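You operate a simulated robot arm through the tools that you are given. There is no shell and no other tool.

The job below is to be done with a simulated robot arm. You get a single attempt, and the scene is never put back.

TASK
Paste the purple board's chip and clip the brown heat sink on it.
Fine: paste first, heat sink square on the chip, then both clips home; white spreader, paste from the jar, spreader back. Set down upright: white spreader. A coat counts when it lies all over at full strength: go over it till it gets no stronger.
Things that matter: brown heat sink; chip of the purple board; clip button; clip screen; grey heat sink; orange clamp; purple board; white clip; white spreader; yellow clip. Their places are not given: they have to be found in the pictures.

Only the result counts: the job must be done as asked and must still hold three seconds after the hand-in. Knocking over, shifting, dropping, spilling or breaking anything else fails it.

THE ROBOT
A 7-joint arm with a two-finger parallel gripper, fixed in place. Base frame: the origin is at the foot of the arm, x ahead of it, y to its left, z up. Lengths are in m, angles in rad, forces in N, time in s.
With the tool pointing down near the work surface it reaches from about 0.44 to 0.92 m from the base axis. Its first joint turns from -2.496 to 2.496 rad. Payload 3 kg.
The tool frame sits at the grasp point between the pads (the TCP): z along the fingers, y along the line on which they close. The tips reach 0.03 m beyond it. Largest opening 0.094 m; finger width 0.028, thickness 0.01; the body of the gripper, 0.05 by 0.096 m, starts 0.055 m behind the TCP.
Orientation is told as [roll, pitch, yaw] about the base's x, y, z axes, in that order, counted from this pose: with the fingers straight down and closing along the base's y, the tool's x points along the base's -x, its y along +y and its z along -z.

THE INTERFACE
- The arm moves only by the tool apply_moves. Its argument "series" is a list that holds one entry, the list of rows, each a list of 7 numbers: the shift along the base's x, y, z in units of 300 mm (1.0 is 300 mm), then the turn, a rotation vector about the base's x, y, z in units of 120 degrees (1.0 is 120 degrees), then the closure, from 0 (fully open) to 1 (shut). In form: [[[dx, dy, dz, rx, ry, rz, gripper], ...]]. A call has 1 to 20 rows; each row is the pose to reach, as a shift and turn from the pose commanded when the call began. A call with a number of a shift or a turn outside -1 to 1 is refused whole. A row lasts 0.2 s, in which the tool goes at most 0.05 m and 0.15 rad; a call with a longer step from one row to the next is refused whole, and so is a gripper value outside its range. Where a pose cannot be reached the arm comes as near as it can. A force on the tool above 60 N (or 10 N above the force at the start of the call, whichever is more), or a blocked arm, ends the call early, and 0.2 s more pass. The fingers move at their own pace (about 0.072 m/s each) and stop on an object; they squeeze with about 42 N. The grip force told is the motor's: it shows also when the fingers shut on nothing. Time passes only in rows, and 0.2 s behind the last, so rows that repeat a pose let the fingers close. It gives the time, the measured TCP pose, the force on the tool (base axes), the opening and the grip force at its end, in the units of the frame above (readings bear some noise), with the torque about the TCP (base axes, N m) and any sound that the robot's microphone picked up.
- Cameras (640 x 400 px; columns grow to the right, rows downward): "scene" is fixed at [0.3999, 0.6494, 1.5576]; the picture's right is [-0.59, -0.81, 0.00], its down [-0.73, 0.53, -0.42] and it looks along [0.34, -0.25, -0.91] (base axes); focal length 352 px, centre (320, 200). "wrist" rides on the gripper at [0.076, 0.014, -0.103] in the tool frame; the picture's right is [-0.18, 0.98, 0.00], its down [-0.75, -0.14, -0.64] and it looks along [-0.63, -0.12, 0.77] (tool axes); focal length 243 px, centre (320, 200).
- snapshot(camera): a new picture of that camera. The clock stands still meanwhile.
- probe_pixels(camera, pixels): for up to 12 pixels [column, row] of the newest picture of that camera ("zoom" is the newest enlarged one), the place [x, y, z] in the base frame of the surface seen there, good to about 0.002 m. The clock stands still meanwhile.
- zoom(camera, box): a new picture of the part [left, top, right, bottom] of that camera's present view, enlarged. The clock stands still meanwhile.
- finish_job(): hands the job in; it is judged then, once.

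Open the gripper and draw the arm clear of the work before you hand the job in, unless the task says otherwise.

The tools are called after "Emit:" as a command line: name --argument value ..., lists and objects as JSON in quotes. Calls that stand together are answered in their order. apply_moves: Moves the arm, as the interface text tells. Its arguments: {"type":"object","properties":{"series":{"type":"array"}},"required":["series"]} The other tools are called the same way: snapshot (camera) takes a picture; probe_pixels (camera, pixels) gives the place of the surface under pixels of a picture; zoom (camera, box) takes an enlarged picture of a part of a camera's view; finish_job () hands the job in.

At the start:

```text
clock: 0.0
eef_pos: [0.3908, 0.4752, 1.1988]
tcp_rot: [0.001, 0.001, 0.0]
wrist_force: [0.5, 0.2, -0.3]
ft_torque: [-0.01, 0.0, -0.02]
width: 0.094
grip_force: 0.0
```

scene: 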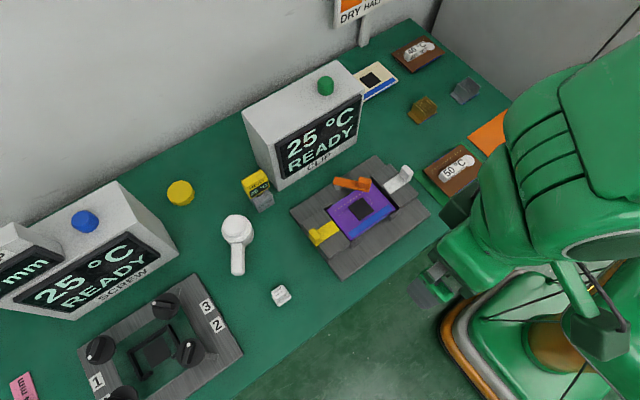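
wrist: 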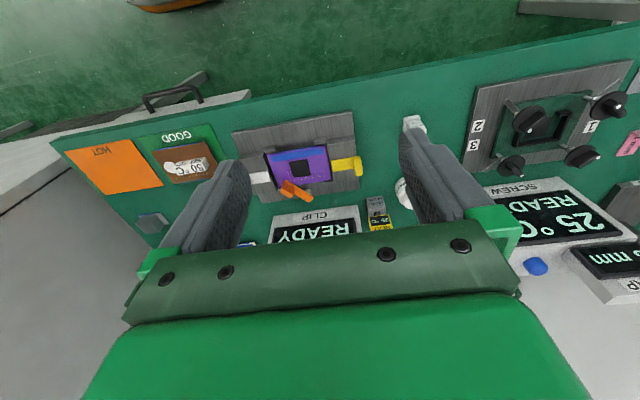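

The scene shows the purple board around (360,210), a jar-like object around (237,240), and small heat sinks near (423,108) and (465,90). I'll zoom in to see the details.

Emit:
zoom --camera "scene" --box '[280, 140, 440, 290]'

Emit:
zoom --camera "scene" --box '[150, 150, 310, 320]'

Emit:
zoom --camera "scene" --box '[340, 20, 520, 200]'

Emit:
zoom --camera "scene" --box '[230, 50, 380, 190]'

Emit:
zoom --camera "scene" --box '[0, 170, 260, 400]'

```text
2.67 times, centred on (360, 215) of scene
```

zoom: 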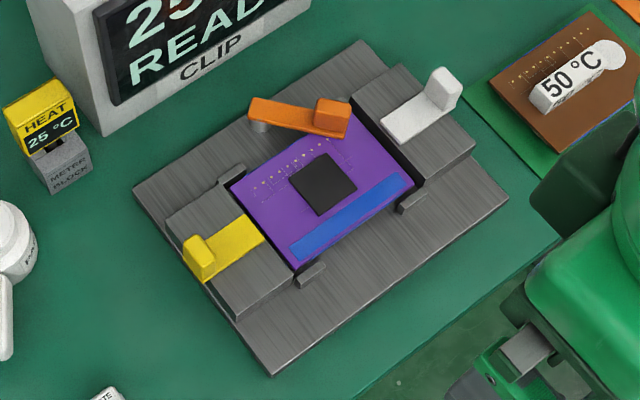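

```text
2.35 times, centred on (230, 235) of scene
```

zoom: 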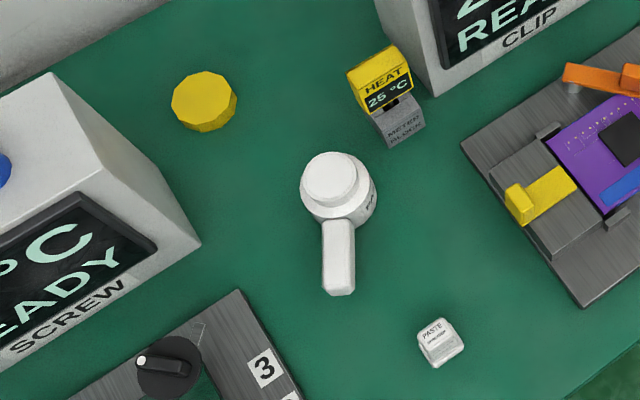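

```text
2.22 times, centred on (430, 110) of scene
```

zoom: 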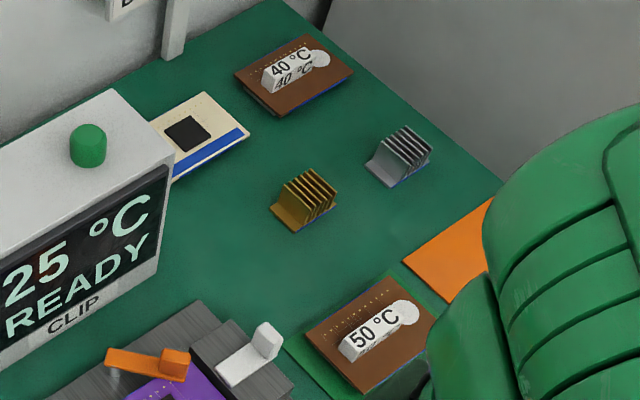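

```text
2.86 times, centred on (305, 120) of scene
```

zoom: 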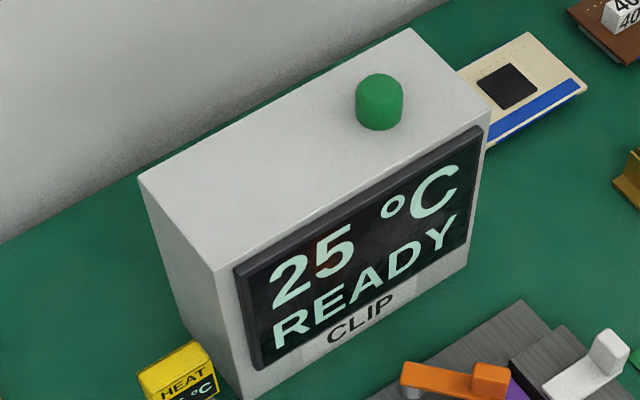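

```text
1.74 times, centred on (130, 285) of scene
```

zoom: 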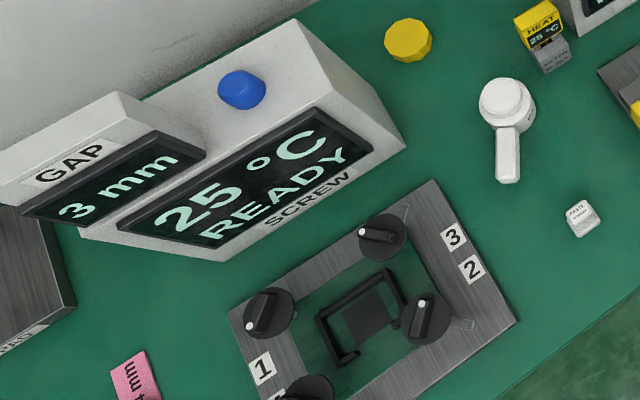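

Next I locate the main objects by probing the scene picture: board, clips, clamp, jar, white block, sinks and button.

Emit:
snapshot --camera "scene"

Emit:
probe_pixels --camera "scene" --pixels '[[361, 209], [322, 231], [330, 239], [400, 178], [345, 183], [363, 183], [236, 226], [237, 265], [281, 296], [180, 190], [418, 110], [462, 92]]'

Emit:
probe_pixels --camera "scene" --pixels '[[325, 84], [329, 218], [355, 241], [396, 209], [365, 190], [300, 215], [345, 275], [420, 210], [370, 165], [283, 307], [256, 180], [215, 260]]'

```text
taken
```

scene: 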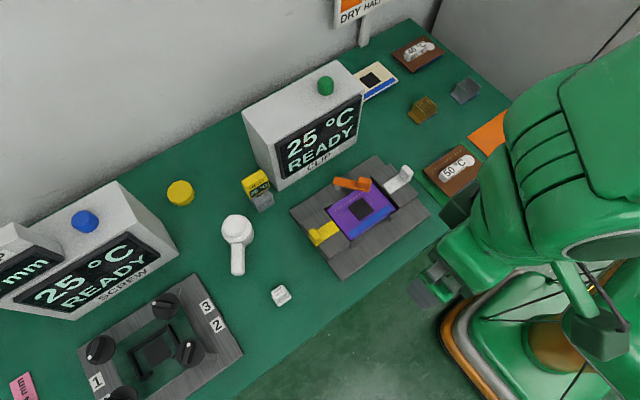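

```text
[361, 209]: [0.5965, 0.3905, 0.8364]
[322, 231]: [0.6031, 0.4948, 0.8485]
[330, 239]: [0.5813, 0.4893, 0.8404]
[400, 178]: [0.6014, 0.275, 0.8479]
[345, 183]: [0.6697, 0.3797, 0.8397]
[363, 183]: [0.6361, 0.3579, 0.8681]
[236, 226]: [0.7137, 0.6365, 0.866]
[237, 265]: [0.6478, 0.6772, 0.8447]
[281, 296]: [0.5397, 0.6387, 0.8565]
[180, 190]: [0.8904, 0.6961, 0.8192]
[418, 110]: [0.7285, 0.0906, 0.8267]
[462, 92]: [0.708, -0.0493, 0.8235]
```

```text
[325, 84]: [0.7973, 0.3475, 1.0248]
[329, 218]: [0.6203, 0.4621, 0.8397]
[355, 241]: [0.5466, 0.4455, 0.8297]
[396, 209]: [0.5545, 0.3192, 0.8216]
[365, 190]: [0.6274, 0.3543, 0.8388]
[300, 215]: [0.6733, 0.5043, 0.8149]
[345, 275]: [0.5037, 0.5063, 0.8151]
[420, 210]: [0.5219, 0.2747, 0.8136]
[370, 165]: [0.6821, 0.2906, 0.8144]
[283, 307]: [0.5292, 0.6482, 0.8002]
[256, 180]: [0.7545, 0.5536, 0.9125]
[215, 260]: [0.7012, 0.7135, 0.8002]
```

The board centre is near (0.597, 0.39, 0.836) on the fixture, the jar near (0.71, 0.64), the white block at (0.53, 0.64), and the table at z 0.80. I'll move the wrist camera nearer the board for a close look.

Emit:
apply_moves --series '[[[0.05, -0.045, -0.12, 0, 0, 0, 0], [0.1, -0.09, -0.25, 0, 0, 0, 0], [0.15, -0.135, -0.37, 0, 0, 0, 0], [0.2, -0.18, -0.5, 0, 0, 0, 0]]]'

Emit:
snapshot --camera "wrist"

Emit:
snapshot --camera "scene"

```text
clock: 1.0
eef_pos: [0.4515, 0.4201, 1.0495]
tcp_rot: [0.0, -0.003, 0.002]
wrist_force: [-0.1, 0.6, -0.4]
ft_torque: [0.0, 0.02, 0.01]
width: 0.0939
grip_force: 0.1
```

```text
taken
```

wrist: 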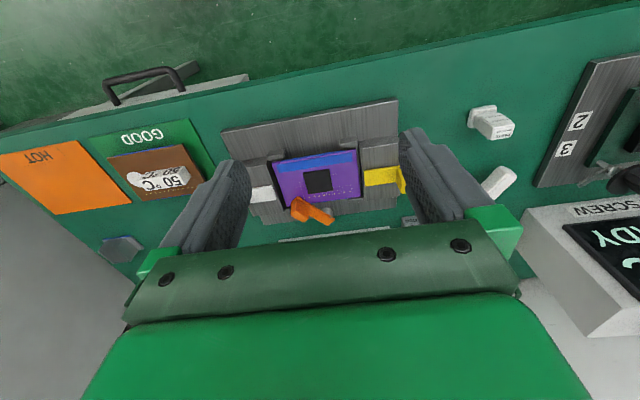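

```text
taken
```

scene: 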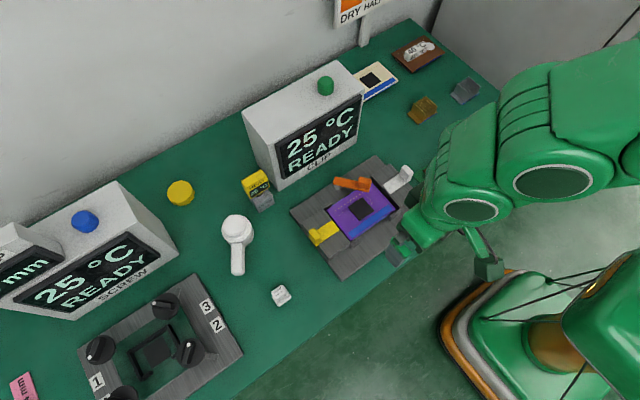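

The wrist picture shows the board, the upright white block at (492,122) and the white object behind the finger. I'll zoom in on both, and on the sign at (360,12).

Emit:
zoom --camera "wrist" --box '[210, 90, 420, 240]'

Emit:
zoom --camera "wrist" --box '[440, 80, 560, 220]'

Emit:
zoom --camera "scene" --box '[310, 0, 400, 60]'

Emit:
zoom --camera "scene" --box '[205, 205, 305, 315]'

```text
2.67 times, centred on (315, 165) of wrist
```

zoom: 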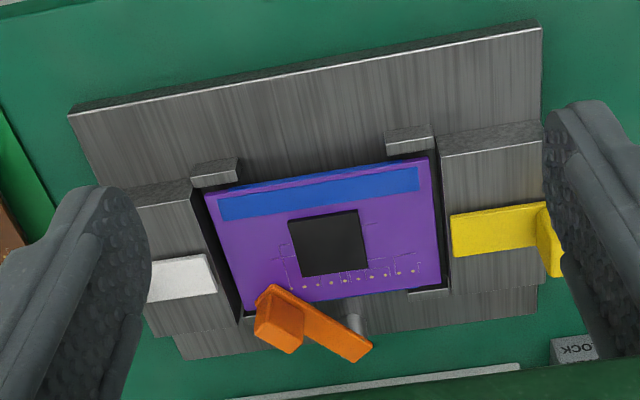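

```text
2.86 times, centred on (500, 150) of wrist
```

zoom: 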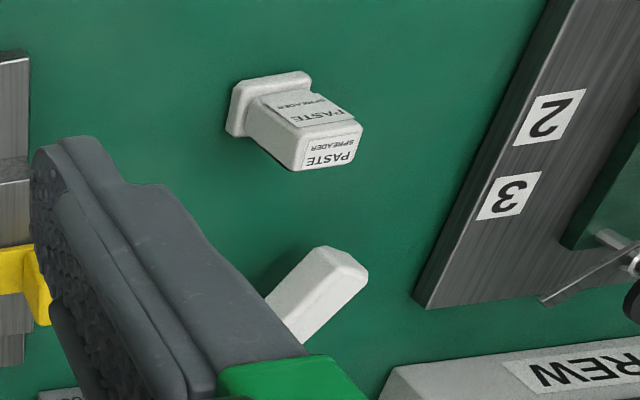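

```text
6.67 times, centred on (355, 30) of scene
```

zoom: 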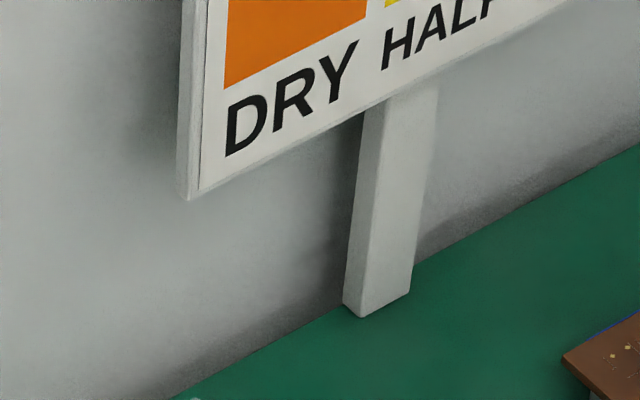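

```text
3.64 times, centred on (255, 260) of scene
```

zoom: 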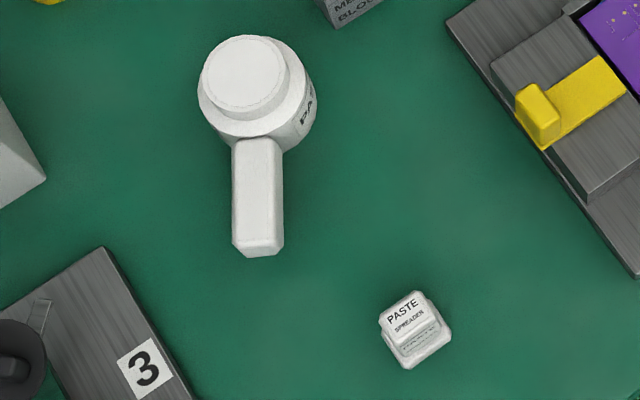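

The spreader is the upright "PASTE SPREADER" block at (281,296), and the white jar "PA…" with a handle is at (237,230). I'll move over to look closely at the jar top.

Emit:
apply_moves --series '[[[0.07, 0.115, -0.03, 0, 0, 0, 0], [0.14, 0.23, -0.06, 0, 0, 0, 0], [0.21, 0.345, -0.09, 0, 0, 0, 0], [0.28, 0.46, -0.12, 0, 0, 0, 0], [0.35, 0.575, -0.15, 0, 0, 0, 0], [0.42, 0.69, -0.2, 0, 0, 0, 0], [0.48, 0.8, -0.24, 0, 0, 0, 0]]]'

Emit:
snapshot --camera "wrist"

Emit:
snapshot --camera "scene"

```text
clock: 2.6
eef_pos: [0.591, 0.651, 0.9842]
tcp_rot: [0.0, -0.004, -0.003]
wrist_force: [1.9, -0.2, -7.6]
ft_torque: [-0.04, 0.22, -0.01]
width: 0.0941
grip_force: 0.2
out of reach, approached as far as the arm can: row 7
```

```text
taken
```

wrist: 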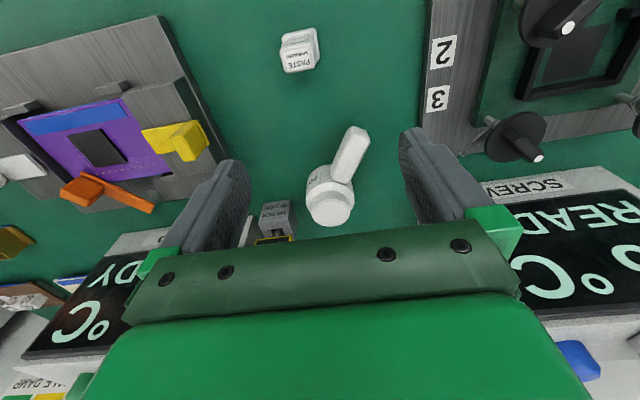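

```text
taken
```

scene: 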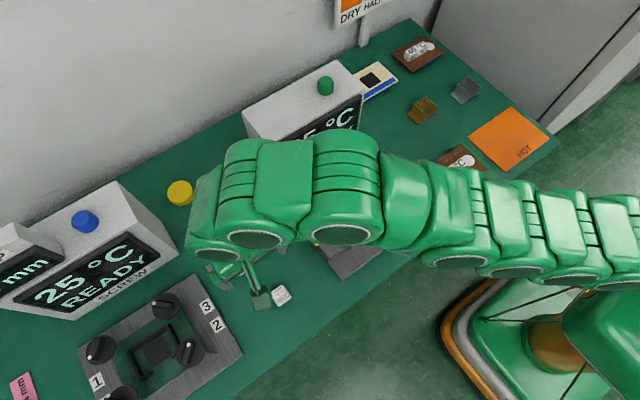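

The arm is at its reach limit here; the jar is at about 0.95 m from the base. I'll zoom in on the jar at (335,190).

Emit:
zoom --camera "wrist" --box '[290, 110, 390, 240]'

Emit:
zoom --camera "wrist" --box '[0, 10, 230, 230]'

Emit:
zoom --camera "wrist" --box '[260, 10, 350, 90]'

Emit:
probe_pixels --camera "wrist" --pixels '[[330, 208], [330, 180], [355, 135], [345, 165], [308, 190], [350, 190], [318, 180], [340, 175], [298, 50], [298, 35], [326, 223], [318, 210]]'

```text
3.08 times, centred on (340, 175) of wrist
```

zoom: 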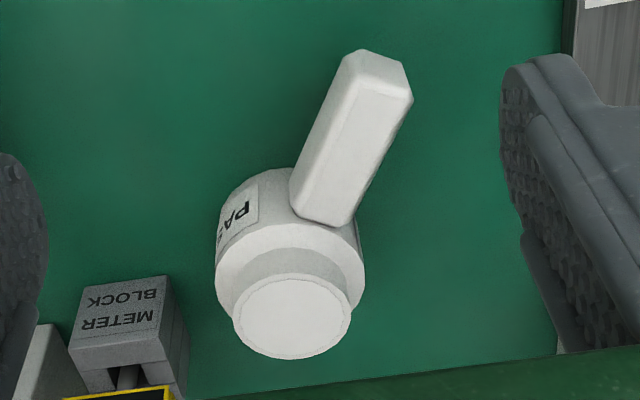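

```text
1.82 times, centred on (115, 120) of wrist
```

zoom: 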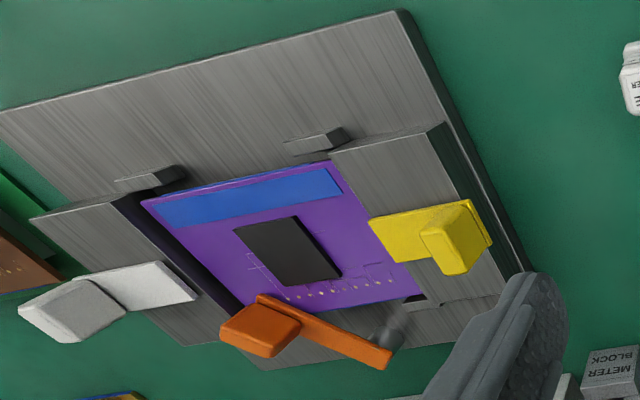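

```text
5.00 times, centred on (305, 50) of wrist
```

zoom: 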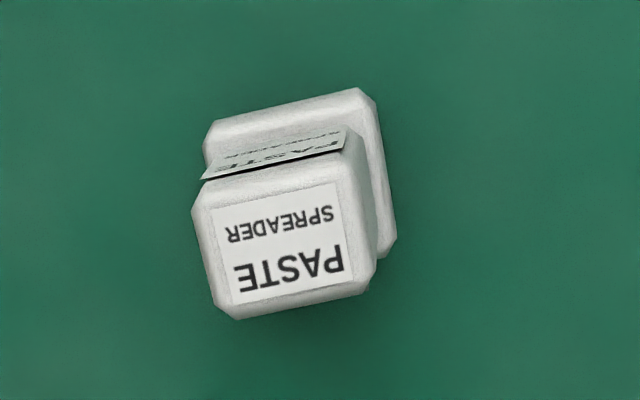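

```text
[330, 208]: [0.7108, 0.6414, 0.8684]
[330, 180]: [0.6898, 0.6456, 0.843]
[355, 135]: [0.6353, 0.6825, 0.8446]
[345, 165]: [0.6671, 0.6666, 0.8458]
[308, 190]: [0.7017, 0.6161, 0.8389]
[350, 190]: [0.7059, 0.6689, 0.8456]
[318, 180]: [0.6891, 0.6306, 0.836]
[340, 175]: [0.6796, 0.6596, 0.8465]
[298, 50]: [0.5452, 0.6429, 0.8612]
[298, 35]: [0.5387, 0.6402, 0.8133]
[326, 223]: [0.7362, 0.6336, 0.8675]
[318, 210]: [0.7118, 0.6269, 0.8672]
```

The jar is white with a smaller raised disc on top; I need a lower-angle view to learn if it's open or has a lid. I'll draw inward and yaw the tool 45° so that the camera faces the jar.

Emit:
apply_moves --series '[[[-0.03, -0.04, 0.04, 0, 0, 0.0625, 0], [-0.06, -0.08, 0.06, 0, 0, 0.125, 0], [-0.08, -0.12, 0.06, 0, 0, 0.1875, 0], [-0.1, -0.16, 0.06, 0, 0, 0.25, 0], [-0.12, -0.2, 0.06, 0, 0, 0.3125, 0], [-0.14, -0.24, 0.06, 0, 0, 0.375, 0]]]'

```text
clock: 4.0
eef_pos: [0.549, 0.58, 0.9969]
tcp_rot: [0.0, -0.002, 0.787]
wrist_force: [0.9, -0.2, 0.5]
ft_torque: [-0.02, -0.02, 0.0]
width: 0.0938
grip_force: 0.1
```

Now tilt the tool 30° outward to lower the camera's line of sight to the jar.

Emit:
apply_moves --series '[[[0.03, 0, -0.03, 0.044, -0.044, 0, 0], [0.06, -0.01, -0.06, 0.088, -0.088, 0, 0], [0.1, -0.015, -0.1, 0.132, -0.132, 0, 0], [0.147, -0.023, -0.15, 0.177, -0.177, 0, 0]]]'

Emit:
snapshot --camera "wrist"

Emit:
zoom --camera "wrist" --box '[240, 60, 400, 240]'

```text
clock: 5.0
eef_pos: [0.5918, 0.5731, 0.9531]
tcp_rot: [-0.001, -0.523, 0.786]
wrist_force: [0.4, 0.4, 0.2]
ft_torque: [0.01, 0.0, -0.02]
width: 0.0939
grip_force: 0.1
```

```text
taken
```

wrist: 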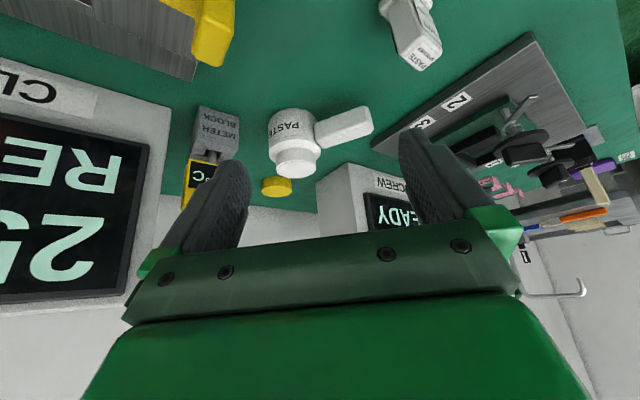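

```text
2.22 times, centred on (320, 150) of wrist
```

zoom: 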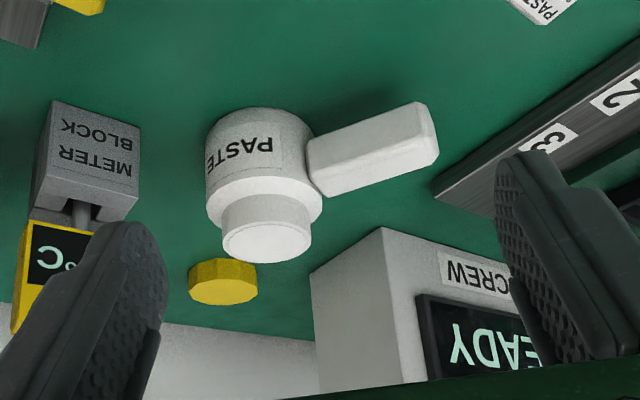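

The jar's white neck is at (275,230) in the zoom, above the table-standing body with a side handle bar; I see no separate lid seam. I'll probe the jar neck and the sign for their places.

Emit:
probe_pixels --camera "wrist" --pixels '[[295, 169], [280, 160], [312, 160], [296, 155], [295, 143], [270, 145], [319, 145], [365, 120], [345, 125], [318, 128], [276, 185], [418, 45]]'

Emit:
probe_pixels --camera "scene" --pixels '[[350, 8], [340, 20], [362, 40], [378, 5]]'

Emit:
zoom --camera "wrist" --box '[370, 0, 450, 80]'

```text
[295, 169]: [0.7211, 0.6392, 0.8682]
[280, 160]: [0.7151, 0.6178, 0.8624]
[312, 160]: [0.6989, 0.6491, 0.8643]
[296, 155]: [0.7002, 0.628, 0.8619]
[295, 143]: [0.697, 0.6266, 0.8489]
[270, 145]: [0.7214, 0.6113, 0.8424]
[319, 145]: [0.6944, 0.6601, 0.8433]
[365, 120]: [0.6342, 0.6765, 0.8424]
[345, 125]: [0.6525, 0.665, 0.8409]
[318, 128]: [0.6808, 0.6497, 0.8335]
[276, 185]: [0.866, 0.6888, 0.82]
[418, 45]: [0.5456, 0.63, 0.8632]
```

```text
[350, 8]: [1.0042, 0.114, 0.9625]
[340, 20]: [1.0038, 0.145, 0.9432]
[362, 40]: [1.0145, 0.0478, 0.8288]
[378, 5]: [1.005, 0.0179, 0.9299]
```

```text
5.00 times, centred on (410, 40) of wrist
```

zoom: 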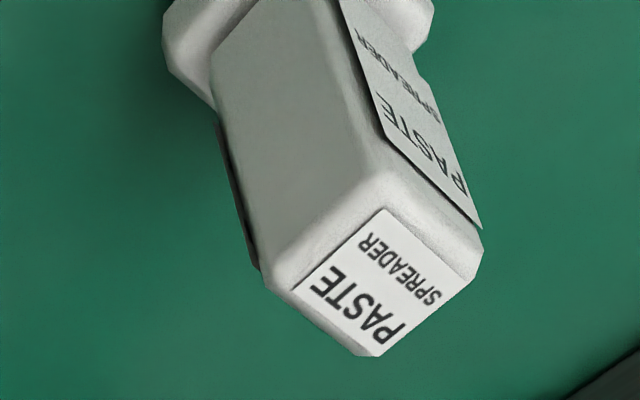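

The jar neck is centred near (0.717, 0.638) with its top at z 0.868. I'll measure the spreader's orientation by probing its top label corners in the zoomed picture.

Emit:
probe_pixels --camera "zoom" --pixels '[[296, 288], [384, 212], [466, 267], [372, 352], [250, 180], [290, 150], [330, 130], [240, 110], [400, 110], [460, 200], [180, 60], [380, 280]]'

Emit:
zoom --camera "scene" --box '[255, 275, 305, 315]'

```text
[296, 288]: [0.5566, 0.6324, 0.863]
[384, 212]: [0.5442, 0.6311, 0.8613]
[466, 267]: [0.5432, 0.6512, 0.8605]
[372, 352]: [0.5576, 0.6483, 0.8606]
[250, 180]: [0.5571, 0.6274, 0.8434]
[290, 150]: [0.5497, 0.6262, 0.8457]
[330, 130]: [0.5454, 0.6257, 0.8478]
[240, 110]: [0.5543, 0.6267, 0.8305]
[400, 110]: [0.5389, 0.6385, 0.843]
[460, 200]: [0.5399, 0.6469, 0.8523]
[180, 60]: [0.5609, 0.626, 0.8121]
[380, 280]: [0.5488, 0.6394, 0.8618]
```

```text
10.00 times, centred on (280, 295) of scene
```

zoom: 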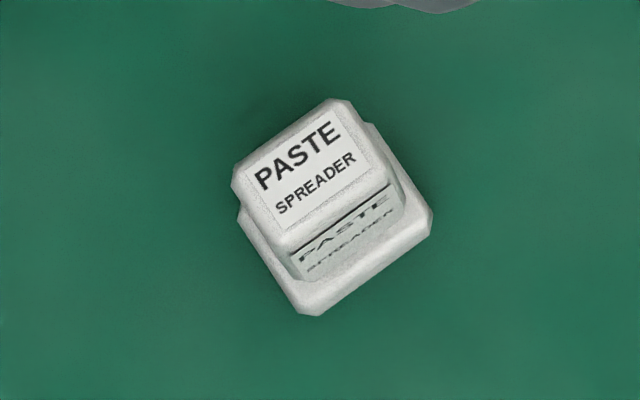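

The spreader is axis-aligned (yaw about 0–1°), top centre (0.550, 0.641, 0.862), stem about 0.028 wide. I'll test whether a 30° outward-tilted tool at yaw 0 can reach above the jar neck, staying clear of it.

Emit:
apply_moves --series '[[[0.05, 0.036, 0, 0, 0, -0.0625, 0], [0.1, 0.072, 0, 0, 0, -0.125, 0], [0.16, 0.108, 0, 0, 0, -0.1875, 0], [0.22, 0.144, 0, 0, 0, -0.25, 0], [0.28, 0.18, 0, 0, 0, -0.3125, 0], [0.34, 0.217, 0, 0, 0, -0.375, 0], [0.417, 0.217, 0, 0, 0, -0.375, 0]]]'

Emit:
snapshot --camera "wrist"

Emit:
snapshot --camera "scene"

```text
clock: 6.6
eef_pos: [0.7178, 0.64, 0.9521]
tcp_rot: [0.0, -0.525, -0.001]
wrist_force: [0.4, 0.3, -0.2]
ft_torque: [0.01, -0.02, 0.01]
width: 0.094
grip_force: 0.0
```

```text
taken
```

wrist: 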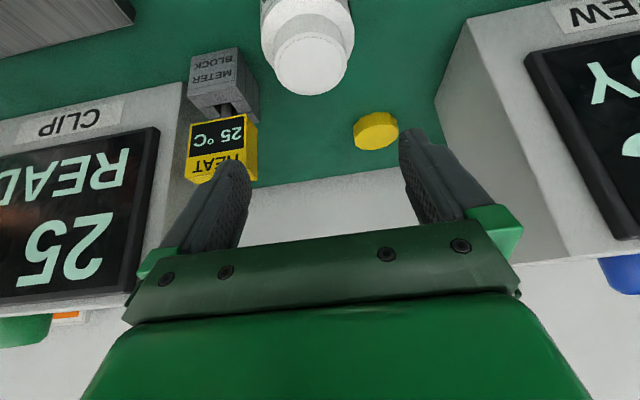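

```text
taken
```

scene: 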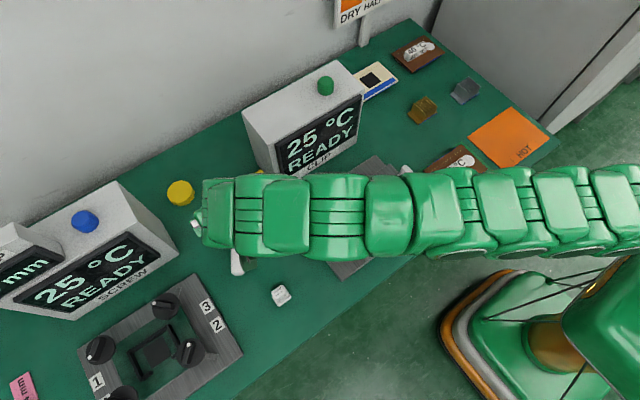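

The tilted pose reaches above the jar, at (0.718, 0.640, 0.952). I'll zoom on the neck at (310,55) to check if it is a lid or an open mouth.

Emit:
zoom --camera "wrist" --box '[250, 0, 370, 100]'

Emit:
probe_pixels --camera "wrist" --pixels '[[310, 65], [275, 60], [346, 60], [310, 92], [310, 37], [265, 25], [350, 25], [310, 28]]'

```text
4.00 times, centred on (310, 50) of wrist
```

zoom: 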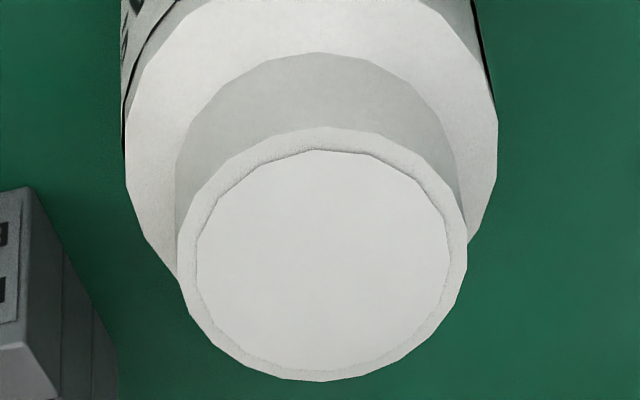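

```text
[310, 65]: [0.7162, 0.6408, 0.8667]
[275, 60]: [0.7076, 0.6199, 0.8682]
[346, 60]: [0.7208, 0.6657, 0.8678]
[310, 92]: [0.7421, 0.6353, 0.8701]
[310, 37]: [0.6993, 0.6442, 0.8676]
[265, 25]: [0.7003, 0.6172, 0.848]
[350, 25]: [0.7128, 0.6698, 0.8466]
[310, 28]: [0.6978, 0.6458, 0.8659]
```

The neck has a rim with smooth white paste inside, so it's open; centre about (0.718, 0.641), z 0.868. Now I go above the spreader with the same 30° tilt and descend part way around its stem.

Emit:
apply_moves --series '[[[-0.14, 0, 0, 0, 0, 0, 0], [-0.28, 0, 0, 0, 0, 0, 0], [-0.42, 0.002, 0, 0, 0, 0, 0], [-0.557, 0.003, 0, 0, 0, 0, 0], [-0.557, 0.003, -0.12, 0, 0, 0, 0], [-0.557, 0.003, -0.24, 0, 0, 0, 0]]]'

Emit:
snapshot --camera "wrist"

Emit:
zoom --camera "scene" --box '[205, 205, 365, 325]'

```text
clock: 8.0
eef_pos: [0.5493, 0.6402, 0.8796]
tcp_rot: [-0.001, -0.522, 0.001]
wrist_force: [0.0, -0.1, -0.1]
ft_torque: [0.0, 0.02, -0.03]
width: 0.0938
grip_force: 0.2
```

```text
taken
```

wrist: 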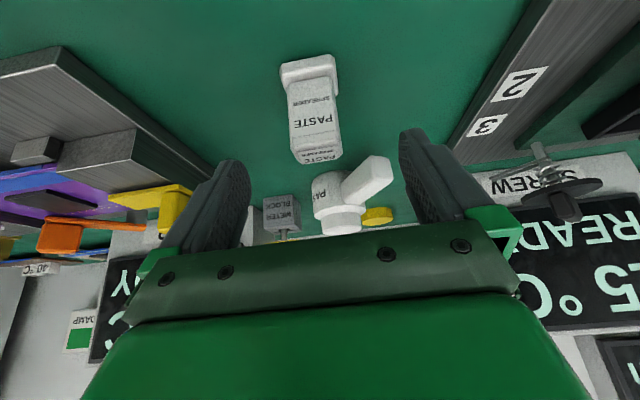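

```text
3.33 times, centred on (285, 265) of scene
```

zoom: 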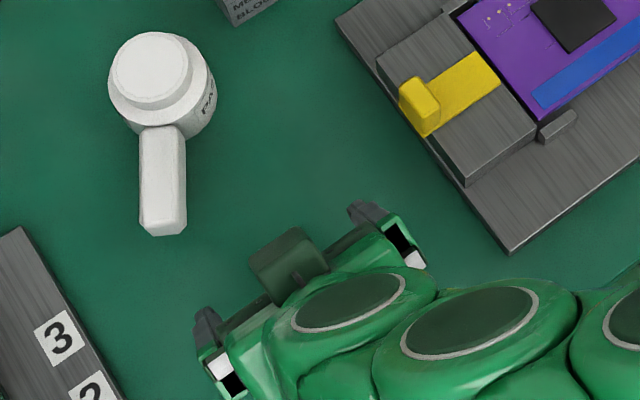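

The spreader is centred between the fingers at (315,105). I probe its front face and base for centre and orientation.

Emit:
probe_pixels --camera "wrist" --pixels '[[294, 115], [334, 112], [295, 90], [330, 86], [303, 156], [338, 152], [284, 78], [337, 68], [283, 66], [335, 60], [305, 160], [300, 150]]'

Emit:
zoom --camera "wrist" --box '[270, 45, 350, 175]'

```text
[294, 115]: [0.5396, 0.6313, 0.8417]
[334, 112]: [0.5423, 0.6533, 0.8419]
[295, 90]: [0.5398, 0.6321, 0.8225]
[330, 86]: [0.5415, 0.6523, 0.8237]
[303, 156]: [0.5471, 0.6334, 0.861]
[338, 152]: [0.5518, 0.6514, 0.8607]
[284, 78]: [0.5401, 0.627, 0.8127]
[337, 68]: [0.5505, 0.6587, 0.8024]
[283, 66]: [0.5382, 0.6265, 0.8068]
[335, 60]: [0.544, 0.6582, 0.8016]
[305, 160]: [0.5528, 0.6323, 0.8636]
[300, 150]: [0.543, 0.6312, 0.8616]
```

```text
3.08 times, centred on (310, 110) of wrist
```

zoom: 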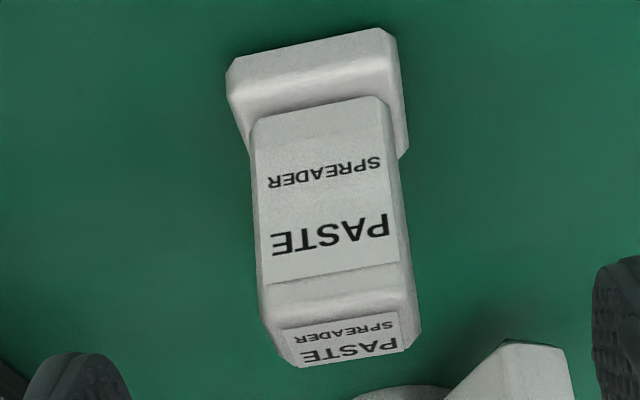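

The spreader's stem centre is near (0.5505, 0.642), nearly square to the fingers. I descend to z≈0.848 and close on the stem.

Emit:
apply_moves --series '[[[0.004, 0.006, -0.055, 0, 0, 0, 0], [0.004, 0.006, -0.105, 0, 0, 0, 0], [0.004, 0.006, -0.105, 0, 0, 0, 0], [0.004, 0.006, -0.105, 0, 0, 0, 0.5], [0.004, 0.006, -0.105, 0, 0, 0, 0.6], [0.004, 0.006, -0.105, 0, 0, 0, 0.8], [0.004, 0.006, -0.105, 0, 0, 0, 1], [0.004, 0.006, -0.105, 0, 0, 0, 1], [0.004, 0.006, -0.105, 0, 0, 0, 1]]]'

Emit:
snapshot --camera "wrist"

```text
clock: 10.0
eef_pos: [0.551, 0.6416, 0.8486]
tcp_rot: [0.001, -0.523, 0.003]
wrist_force: [0.6, 0.0, 0.3]
ft_torque: [0.0, -0.03, 0.01]
width: 0.0312
grip_force: 42.4
```

```text
taken
```

wrist: 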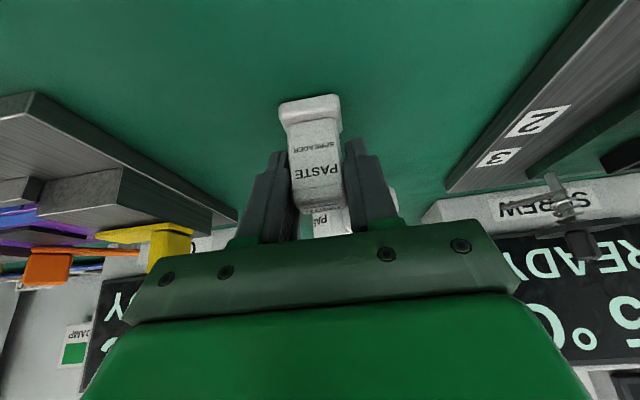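

Gripped at 31 mm width with 42 N. I lift it 0.1 m and carry it over the jar's mouth, stopping about 30 mm above.

Emit:
apply_moves --series '[[[0, 0, 0.06, 0, 0, 0, 1], [0, 0, 0.18, 0, 0, 0, 1], [0, 0, 0.34, 0, 0, 0, 1], [0.12, 0, 0.34, 0, 0, 0, 1], [0.24, 0, 0.34, 0, 0, 0, 1], [0.36, 0, 0.34, 0, 0, 0, 1], [0.48, 0, 0.34, 0, 0, 0, 1], [0.555, 0, 0.34, 0, 0, 0, 1], [0.555, 0, 0.34, 0, 0, 0, 1]]]'

Emit:
snapshot --camera "wrist"

Emit:
zoom --camera "wrist" --box '[220, 0, 420, 240]'

```text
clock: 12.0
eef_pos: [0.7179, 0.6412, 0.9507]
tcp_rot: [-0.001, -0.526, 0.002]
wrist_force: [0.1, -0.2, -0.1]
ft_torque: [0.02, 0.0, 0.02]
width: 0.0313
grip_force: 41.8
```

```text
taken
```

wrist: 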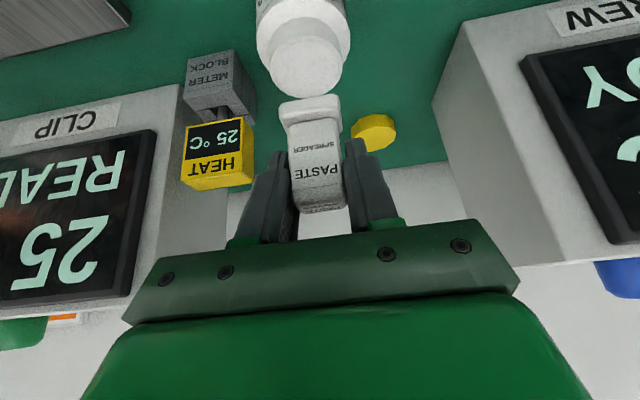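

```text
1.67 times, centred on (320, 120) of wrist
```

zoom: 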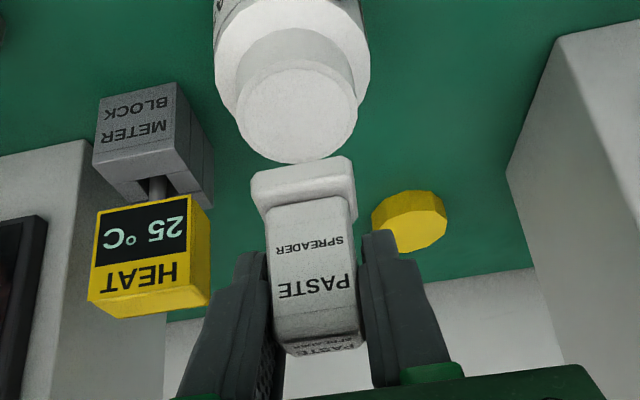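

The spreader's foot is above the paste mouth, about 34 mm up. I lower it gently to contact.

Emit:
apply_moves --series '[[[0, 0, -0.05, 0, 0, 0, 1], [0, 0, -0.09, 0, 0, 0, 1], [0, 0, -0.105, 0, 0, 0, 1], [0, 0, -0.112, 0, 0, 0, 1], [0, 0, -0.118, 0, 0, 0, 1], [0, 0, -0.118, 0, 0, 0, 1]]]'

Emit:
snapshot --camera "wrist"

Emit:
zoom --camera "wrist" --box '[220, 0, 420, 240]'

```text
clock: 13.4
eef_pos: [0.7179, 0.6418, 0.9149]
tcp_rot: [0.0, -0.523, 0.002]
wrist_force: [0.0, -0.3, 0.4]
ft_torque: [0.01, -0.06, 0.0]
width: 0.0311
grip_force: 42.3
```

```text
taken
```

wrist: 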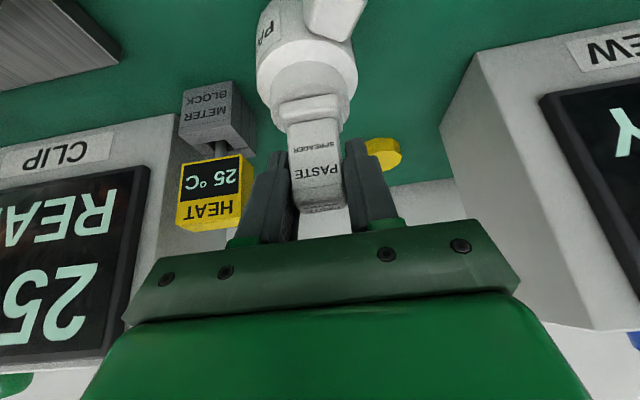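

```text
1.67 times, centred on (320, 120) of wrist
```

zoom: 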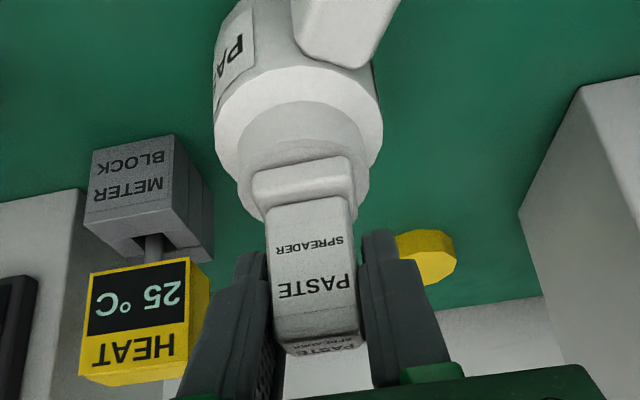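

No contact force yet at z 0.915. I go down further in 1 mm steps.

Emit:
apply_moves --series '[[[0, 0, -0.0033, 0, 0, 0, 1], [0, 0, -0.0067, 0, 0, 0, 1], [0, 0, -0.01, 0, 0, 0, 1], [0, 0, -0.01, 0, 0, 0, 1]]]'

Emit:
zoom --camera "wrist" --box '[260, 40, 400, 180]'

Emit:
probe_pixels --camera "zoom" --pixels '[[200, 280], [200, 240], [200, 180], [370, 260]]'

```text
clock: 14.4
eef_pos: [0.7188, 0.6418, 0.9137]
tcp_rot: [0.002, -0.528, 0.001]
wrist_force: [-0.6, 0.8, 18.8]
ft_torque: [0.09, 0.11, 0.01]
width: 0.0315
grip_force: 42.0
```

```text
2.86 times, centred on (330, 110) of wrist
```

zoom: 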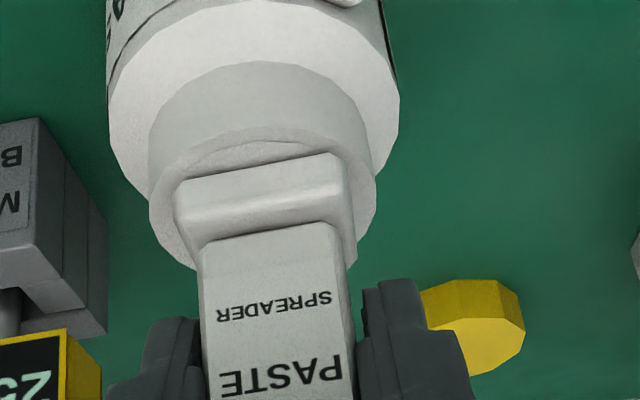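

```text
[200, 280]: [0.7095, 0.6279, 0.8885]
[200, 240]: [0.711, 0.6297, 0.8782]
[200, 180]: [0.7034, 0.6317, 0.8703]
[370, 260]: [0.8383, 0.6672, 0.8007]
```

Contact made with 19 N. I lift straight up and check the spreader's foot.

Emit:
apply_moves --series '[[[0, 0, 0.01, 0, 0, 0, 1], [0, 0, 0.06, 0, 0, 0, 1], [0, 0, 0.15, 0, 0, 0, 1], [0, 0, 0.24, 0, 0, 0, 1]]]'

Emit:
snapshot --camera "wrist"

Emit:
zoom --camera "wrist" --box '[240, 0, 400, 220]'

Emit:
zoom --camera "scene" --box '[150, 170, 310, 300]'

```text
clock: 15.4
eef_pos: [0.7179, 0.6417, 0.9833]
tcp_rot: [-0.002, -0.523, 0.0]
wrist_force: [0.1, -0.3, -0.4]
ft_torque: [0.0, -0.03, 0.03]
width: 0.0313
grip_force: 41.7
```

```text
taken
```

wrist: 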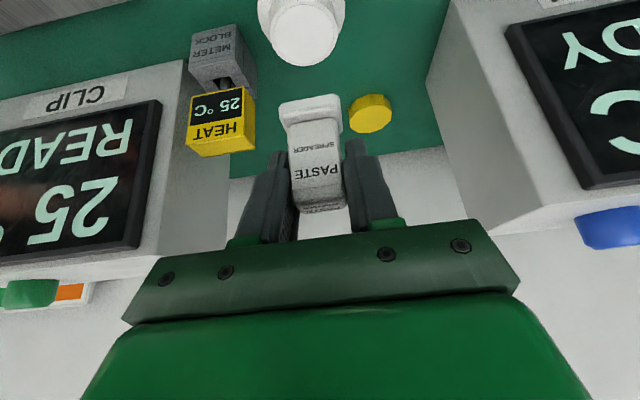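

```text
1.82 times, centred on (320, 110) of wrist
```

zoom: 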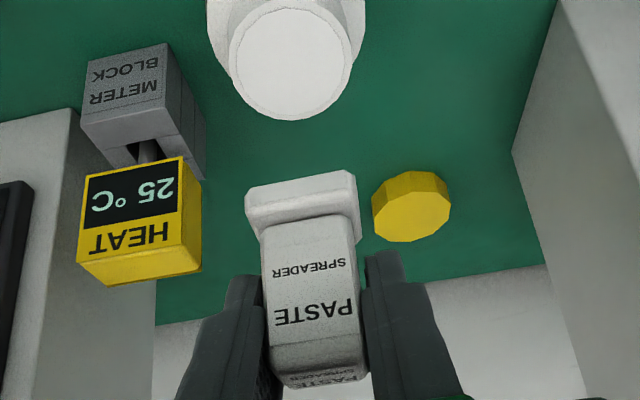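

```text
3.08 times, centred on (230, 235) of scene
```

zoom: 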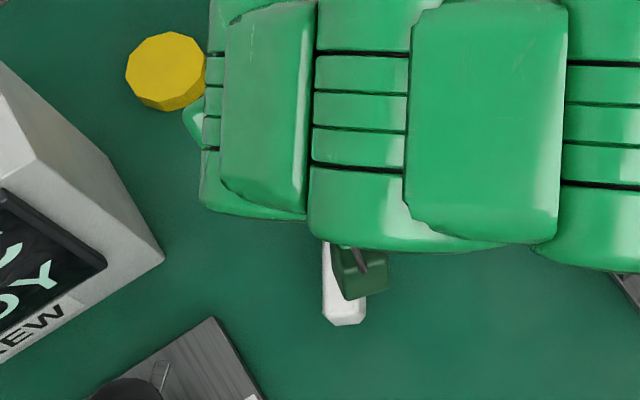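

I can't see the underside, but the dip made contact. Next I carry it back and over toward the board, stopping short so that the wrist camera sees the chip.

Emit:
apply_moves --series '[[[-0.12, -0.06, 0, 0, 0, 0, 1], [-0.24, -0.14, 0, 0, 0, 0, 1], [-0.35, -0.25, 0, 0, 0, 0, 1], [-0.42, -0.37, 0, 0, 0, 0, 1], [-0.5, -0.49, 0, 0, 0, 0, 1], [-0.56, -0.62, 0, 0, 0, 0, 1], [-0.593, -0.74, 0, 0, 0, 0, 1], [-0.593, -0.787, 0, 0, 0, 0, 1], [-0.593, -0.787, 0, 0, 0, 0, 1]]]'

Emit:
snapshot --camera "wrist"

Emit:
zoom --camera "wrist" --box '[180, 0, 460, 180]'

Emit:
snapshot --camera "scene"

```text
clock: 17.4
eef_pos: [0.5405, 0.4054, 0.9842]
tcp_rot: [0.001, -0.523, -0.001]
wrist_force: [-0.4, 0.1, 0.0]
ft_torque: [-0.02, -0.01, -0.02]
width: 0.0315
grip_force: 41.7
```

```text
taken
```

wrist: 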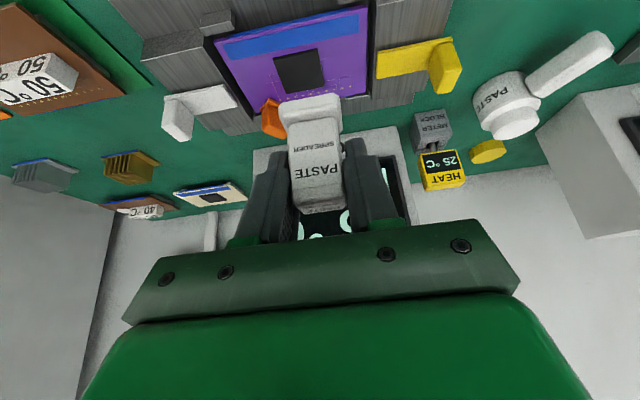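

```text
2.22 times, centred on (320, 90) of wrist
```

zoom: 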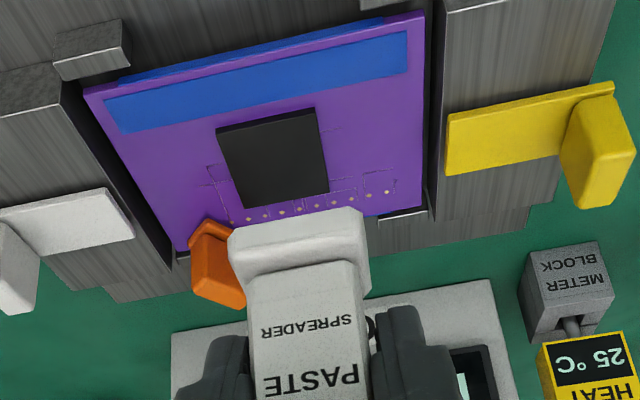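

```text
taken
```

scene: 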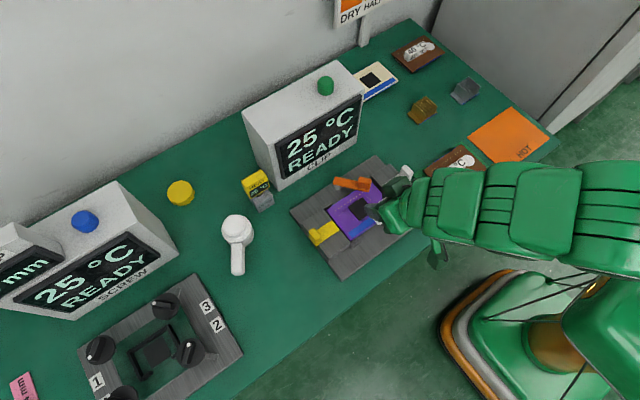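

The chip is clear at (273,158) in the zoom. I probe its corners and the board edges.

Emit:
zoom --camera "wrist" --box '[180, 0, 460, 180]'

Emit:
probe_pixels --camera "zoom" --pixels '[[221, 133], [312, 113], [325, 187], [245, 203], [272, 158], [100, 98], [415, 22], [415, 210], [170, 150], [400, 170], [215, 280], [205, 235]]'

Emit:
probe_pixels --camera "zoom" --pixels '[[100, 230], [10, 220], [455, 165], [560, 150], [590, 110], [575, 180], [15, 280], [480, 100], [300, 250], [250, 250], [355, 225], [130, 150]]'

```text
2.22 times, centred on (320, 90) of wrist
```

zoom: 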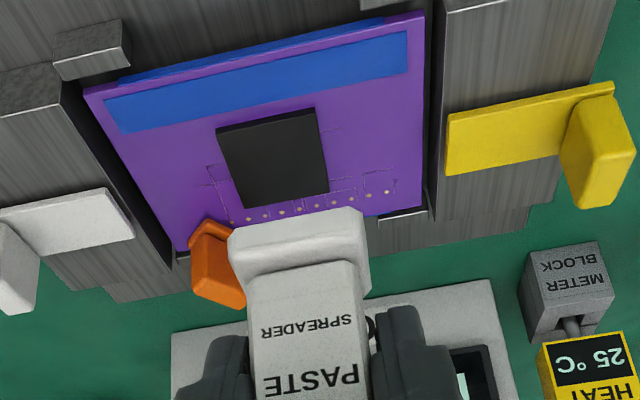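

```text
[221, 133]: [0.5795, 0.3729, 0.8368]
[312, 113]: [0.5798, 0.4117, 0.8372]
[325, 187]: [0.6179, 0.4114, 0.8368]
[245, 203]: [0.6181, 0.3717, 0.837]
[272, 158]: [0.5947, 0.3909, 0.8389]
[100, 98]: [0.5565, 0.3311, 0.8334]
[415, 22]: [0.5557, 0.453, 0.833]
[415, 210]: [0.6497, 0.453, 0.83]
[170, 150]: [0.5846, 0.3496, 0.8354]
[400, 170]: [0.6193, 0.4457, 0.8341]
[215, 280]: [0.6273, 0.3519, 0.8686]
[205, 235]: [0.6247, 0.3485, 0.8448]
```

```text
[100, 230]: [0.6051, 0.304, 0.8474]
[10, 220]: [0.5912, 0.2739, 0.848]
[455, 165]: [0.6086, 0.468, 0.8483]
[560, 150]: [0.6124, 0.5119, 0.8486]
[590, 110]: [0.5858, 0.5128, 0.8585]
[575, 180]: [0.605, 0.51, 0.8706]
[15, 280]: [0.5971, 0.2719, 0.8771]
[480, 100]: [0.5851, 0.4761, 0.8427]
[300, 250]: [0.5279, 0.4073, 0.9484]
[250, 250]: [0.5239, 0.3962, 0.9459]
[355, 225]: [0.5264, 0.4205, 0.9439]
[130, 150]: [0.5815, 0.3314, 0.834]
```

The chip spans x 0.579–0.618, y 0.372–0.412 with its top at z 0.837; the orange clamp knob is at about (0.627, 0.352). I measure the spreader foot and the knob extents.

Emit:
probe_pixels --camera "zoom" --pixels '[[234, 245], [240, 270], [362, 218], [366, 245], [300, 228], [300, 245], [370, 280], [369, 260], [245, 240], [350, 215]]'

Emit:
zoom --camera "wrist" --box '[240, 80, 360, 160]'

Emit:
zoom --camera "scene" --box '[315, 160, 415, 240]'

```text
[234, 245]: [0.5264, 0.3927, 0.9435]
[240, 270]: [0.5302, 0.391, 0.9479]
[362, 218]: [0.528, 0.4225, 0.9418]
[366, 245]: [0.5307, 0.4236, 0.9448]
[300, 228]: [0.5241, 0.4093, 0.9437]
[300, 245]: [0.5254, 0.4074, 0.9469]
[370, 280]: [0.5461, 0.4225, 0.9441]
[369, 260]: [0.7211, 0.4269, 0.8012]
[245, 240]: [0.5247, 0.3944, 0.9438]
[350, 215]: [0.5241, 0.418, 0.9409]
```

```text
5.00 times, centred on (300, 120) of wrist
```

zoom: 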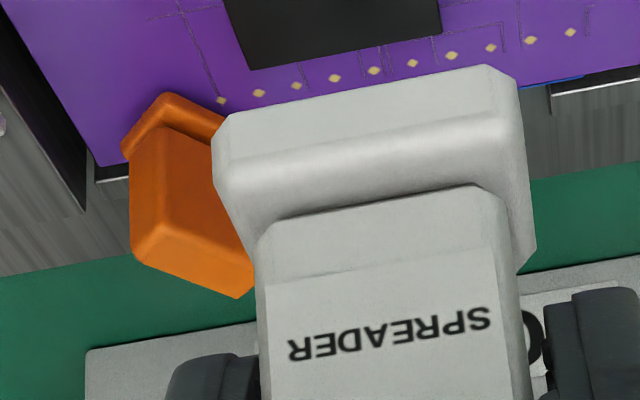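

```text
5.00 times, centred on (365, 200) of scene
```

zoom: 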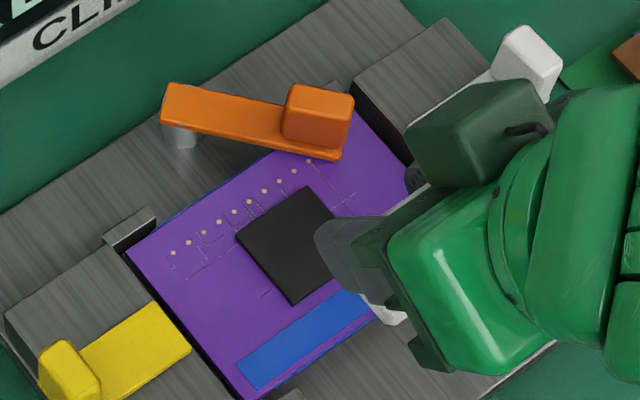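

The foot is about 33 mm square, so sweeping ±5–6 mm covers the 40 mm chip. I measure the clamp knob in the newest zoom.

Emit:
probe_pixels --camera "zoom" --pixels '[[293, 90], [347, 98], [343, 125], [290, 112], [320, 103], [337, 155], [285, 140], [340, 140], [315, 135], [180, 140], [170, 90], [250, 120]]'

```text
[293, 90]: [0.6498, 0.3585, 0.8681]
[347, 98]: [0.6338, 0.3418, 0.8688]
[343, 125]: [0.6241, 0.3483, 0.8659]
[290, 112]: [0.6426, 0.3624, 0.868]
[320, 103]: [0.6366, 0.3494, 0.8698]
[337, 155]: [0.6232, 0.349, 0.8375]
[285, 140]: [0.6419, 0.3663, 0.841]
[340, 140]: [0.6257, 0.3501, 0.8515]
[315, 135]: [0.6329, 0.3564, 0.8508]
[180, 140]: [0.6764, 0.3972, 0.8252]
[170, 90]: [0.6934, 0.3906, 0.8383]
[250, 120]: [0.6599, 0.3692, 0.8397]
```

Clearance from the clamp is small but adequate. I move over the chip centre and descend to just above it.

Emit:
apply_moves --series '[[[0.1, -0.025, -0.05, 0, 0, 0, 1], [0.195, -0.05, -0.1, 0, 0, 0, 1], [0.195, -0.05, -0.2, 0, 0, 0, 1], [0.195, -0.05, -0.26, 0, 0, 0, 1], [0.195, -0.05, -0.3, 0, 0, 0, 1], [0.195, -0.05, -0.3, 0, 0, 0, 1]]]'

Emit:
zoom --camera "wrist" --box '[200, 20, 440, 200]'

Emit:
zoom --camera "scene" --box '[315, 160, 415, 240]'

```text
clock: 18.8
eef_pos: [0.5983, 0.3907, 0.8937]
tcp_rot: [0.0, -0.525, 0.002]
wrist_force: [-1.6, -0.4, 0.1]
ft_torque: [0.01, 0.01, 0.02]
width: 0.0315
grip_force: 41.7
```

```text
2.22 times, centred on (320, 110) of wrist
```

zoom: 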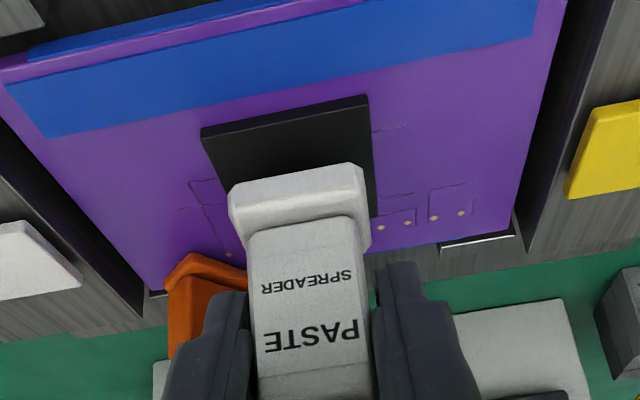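

```text
5.00 times, centred on (365, 200) of scene
```

zoom: 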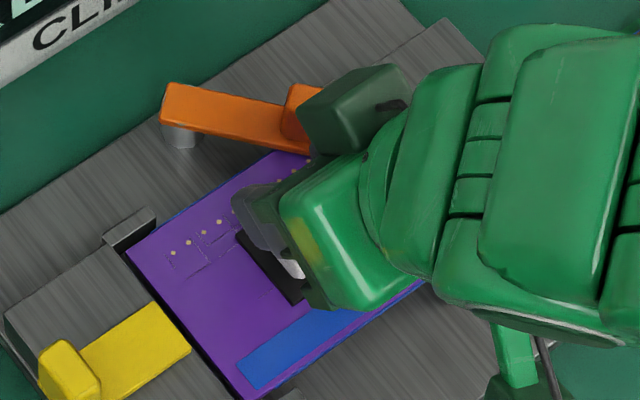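

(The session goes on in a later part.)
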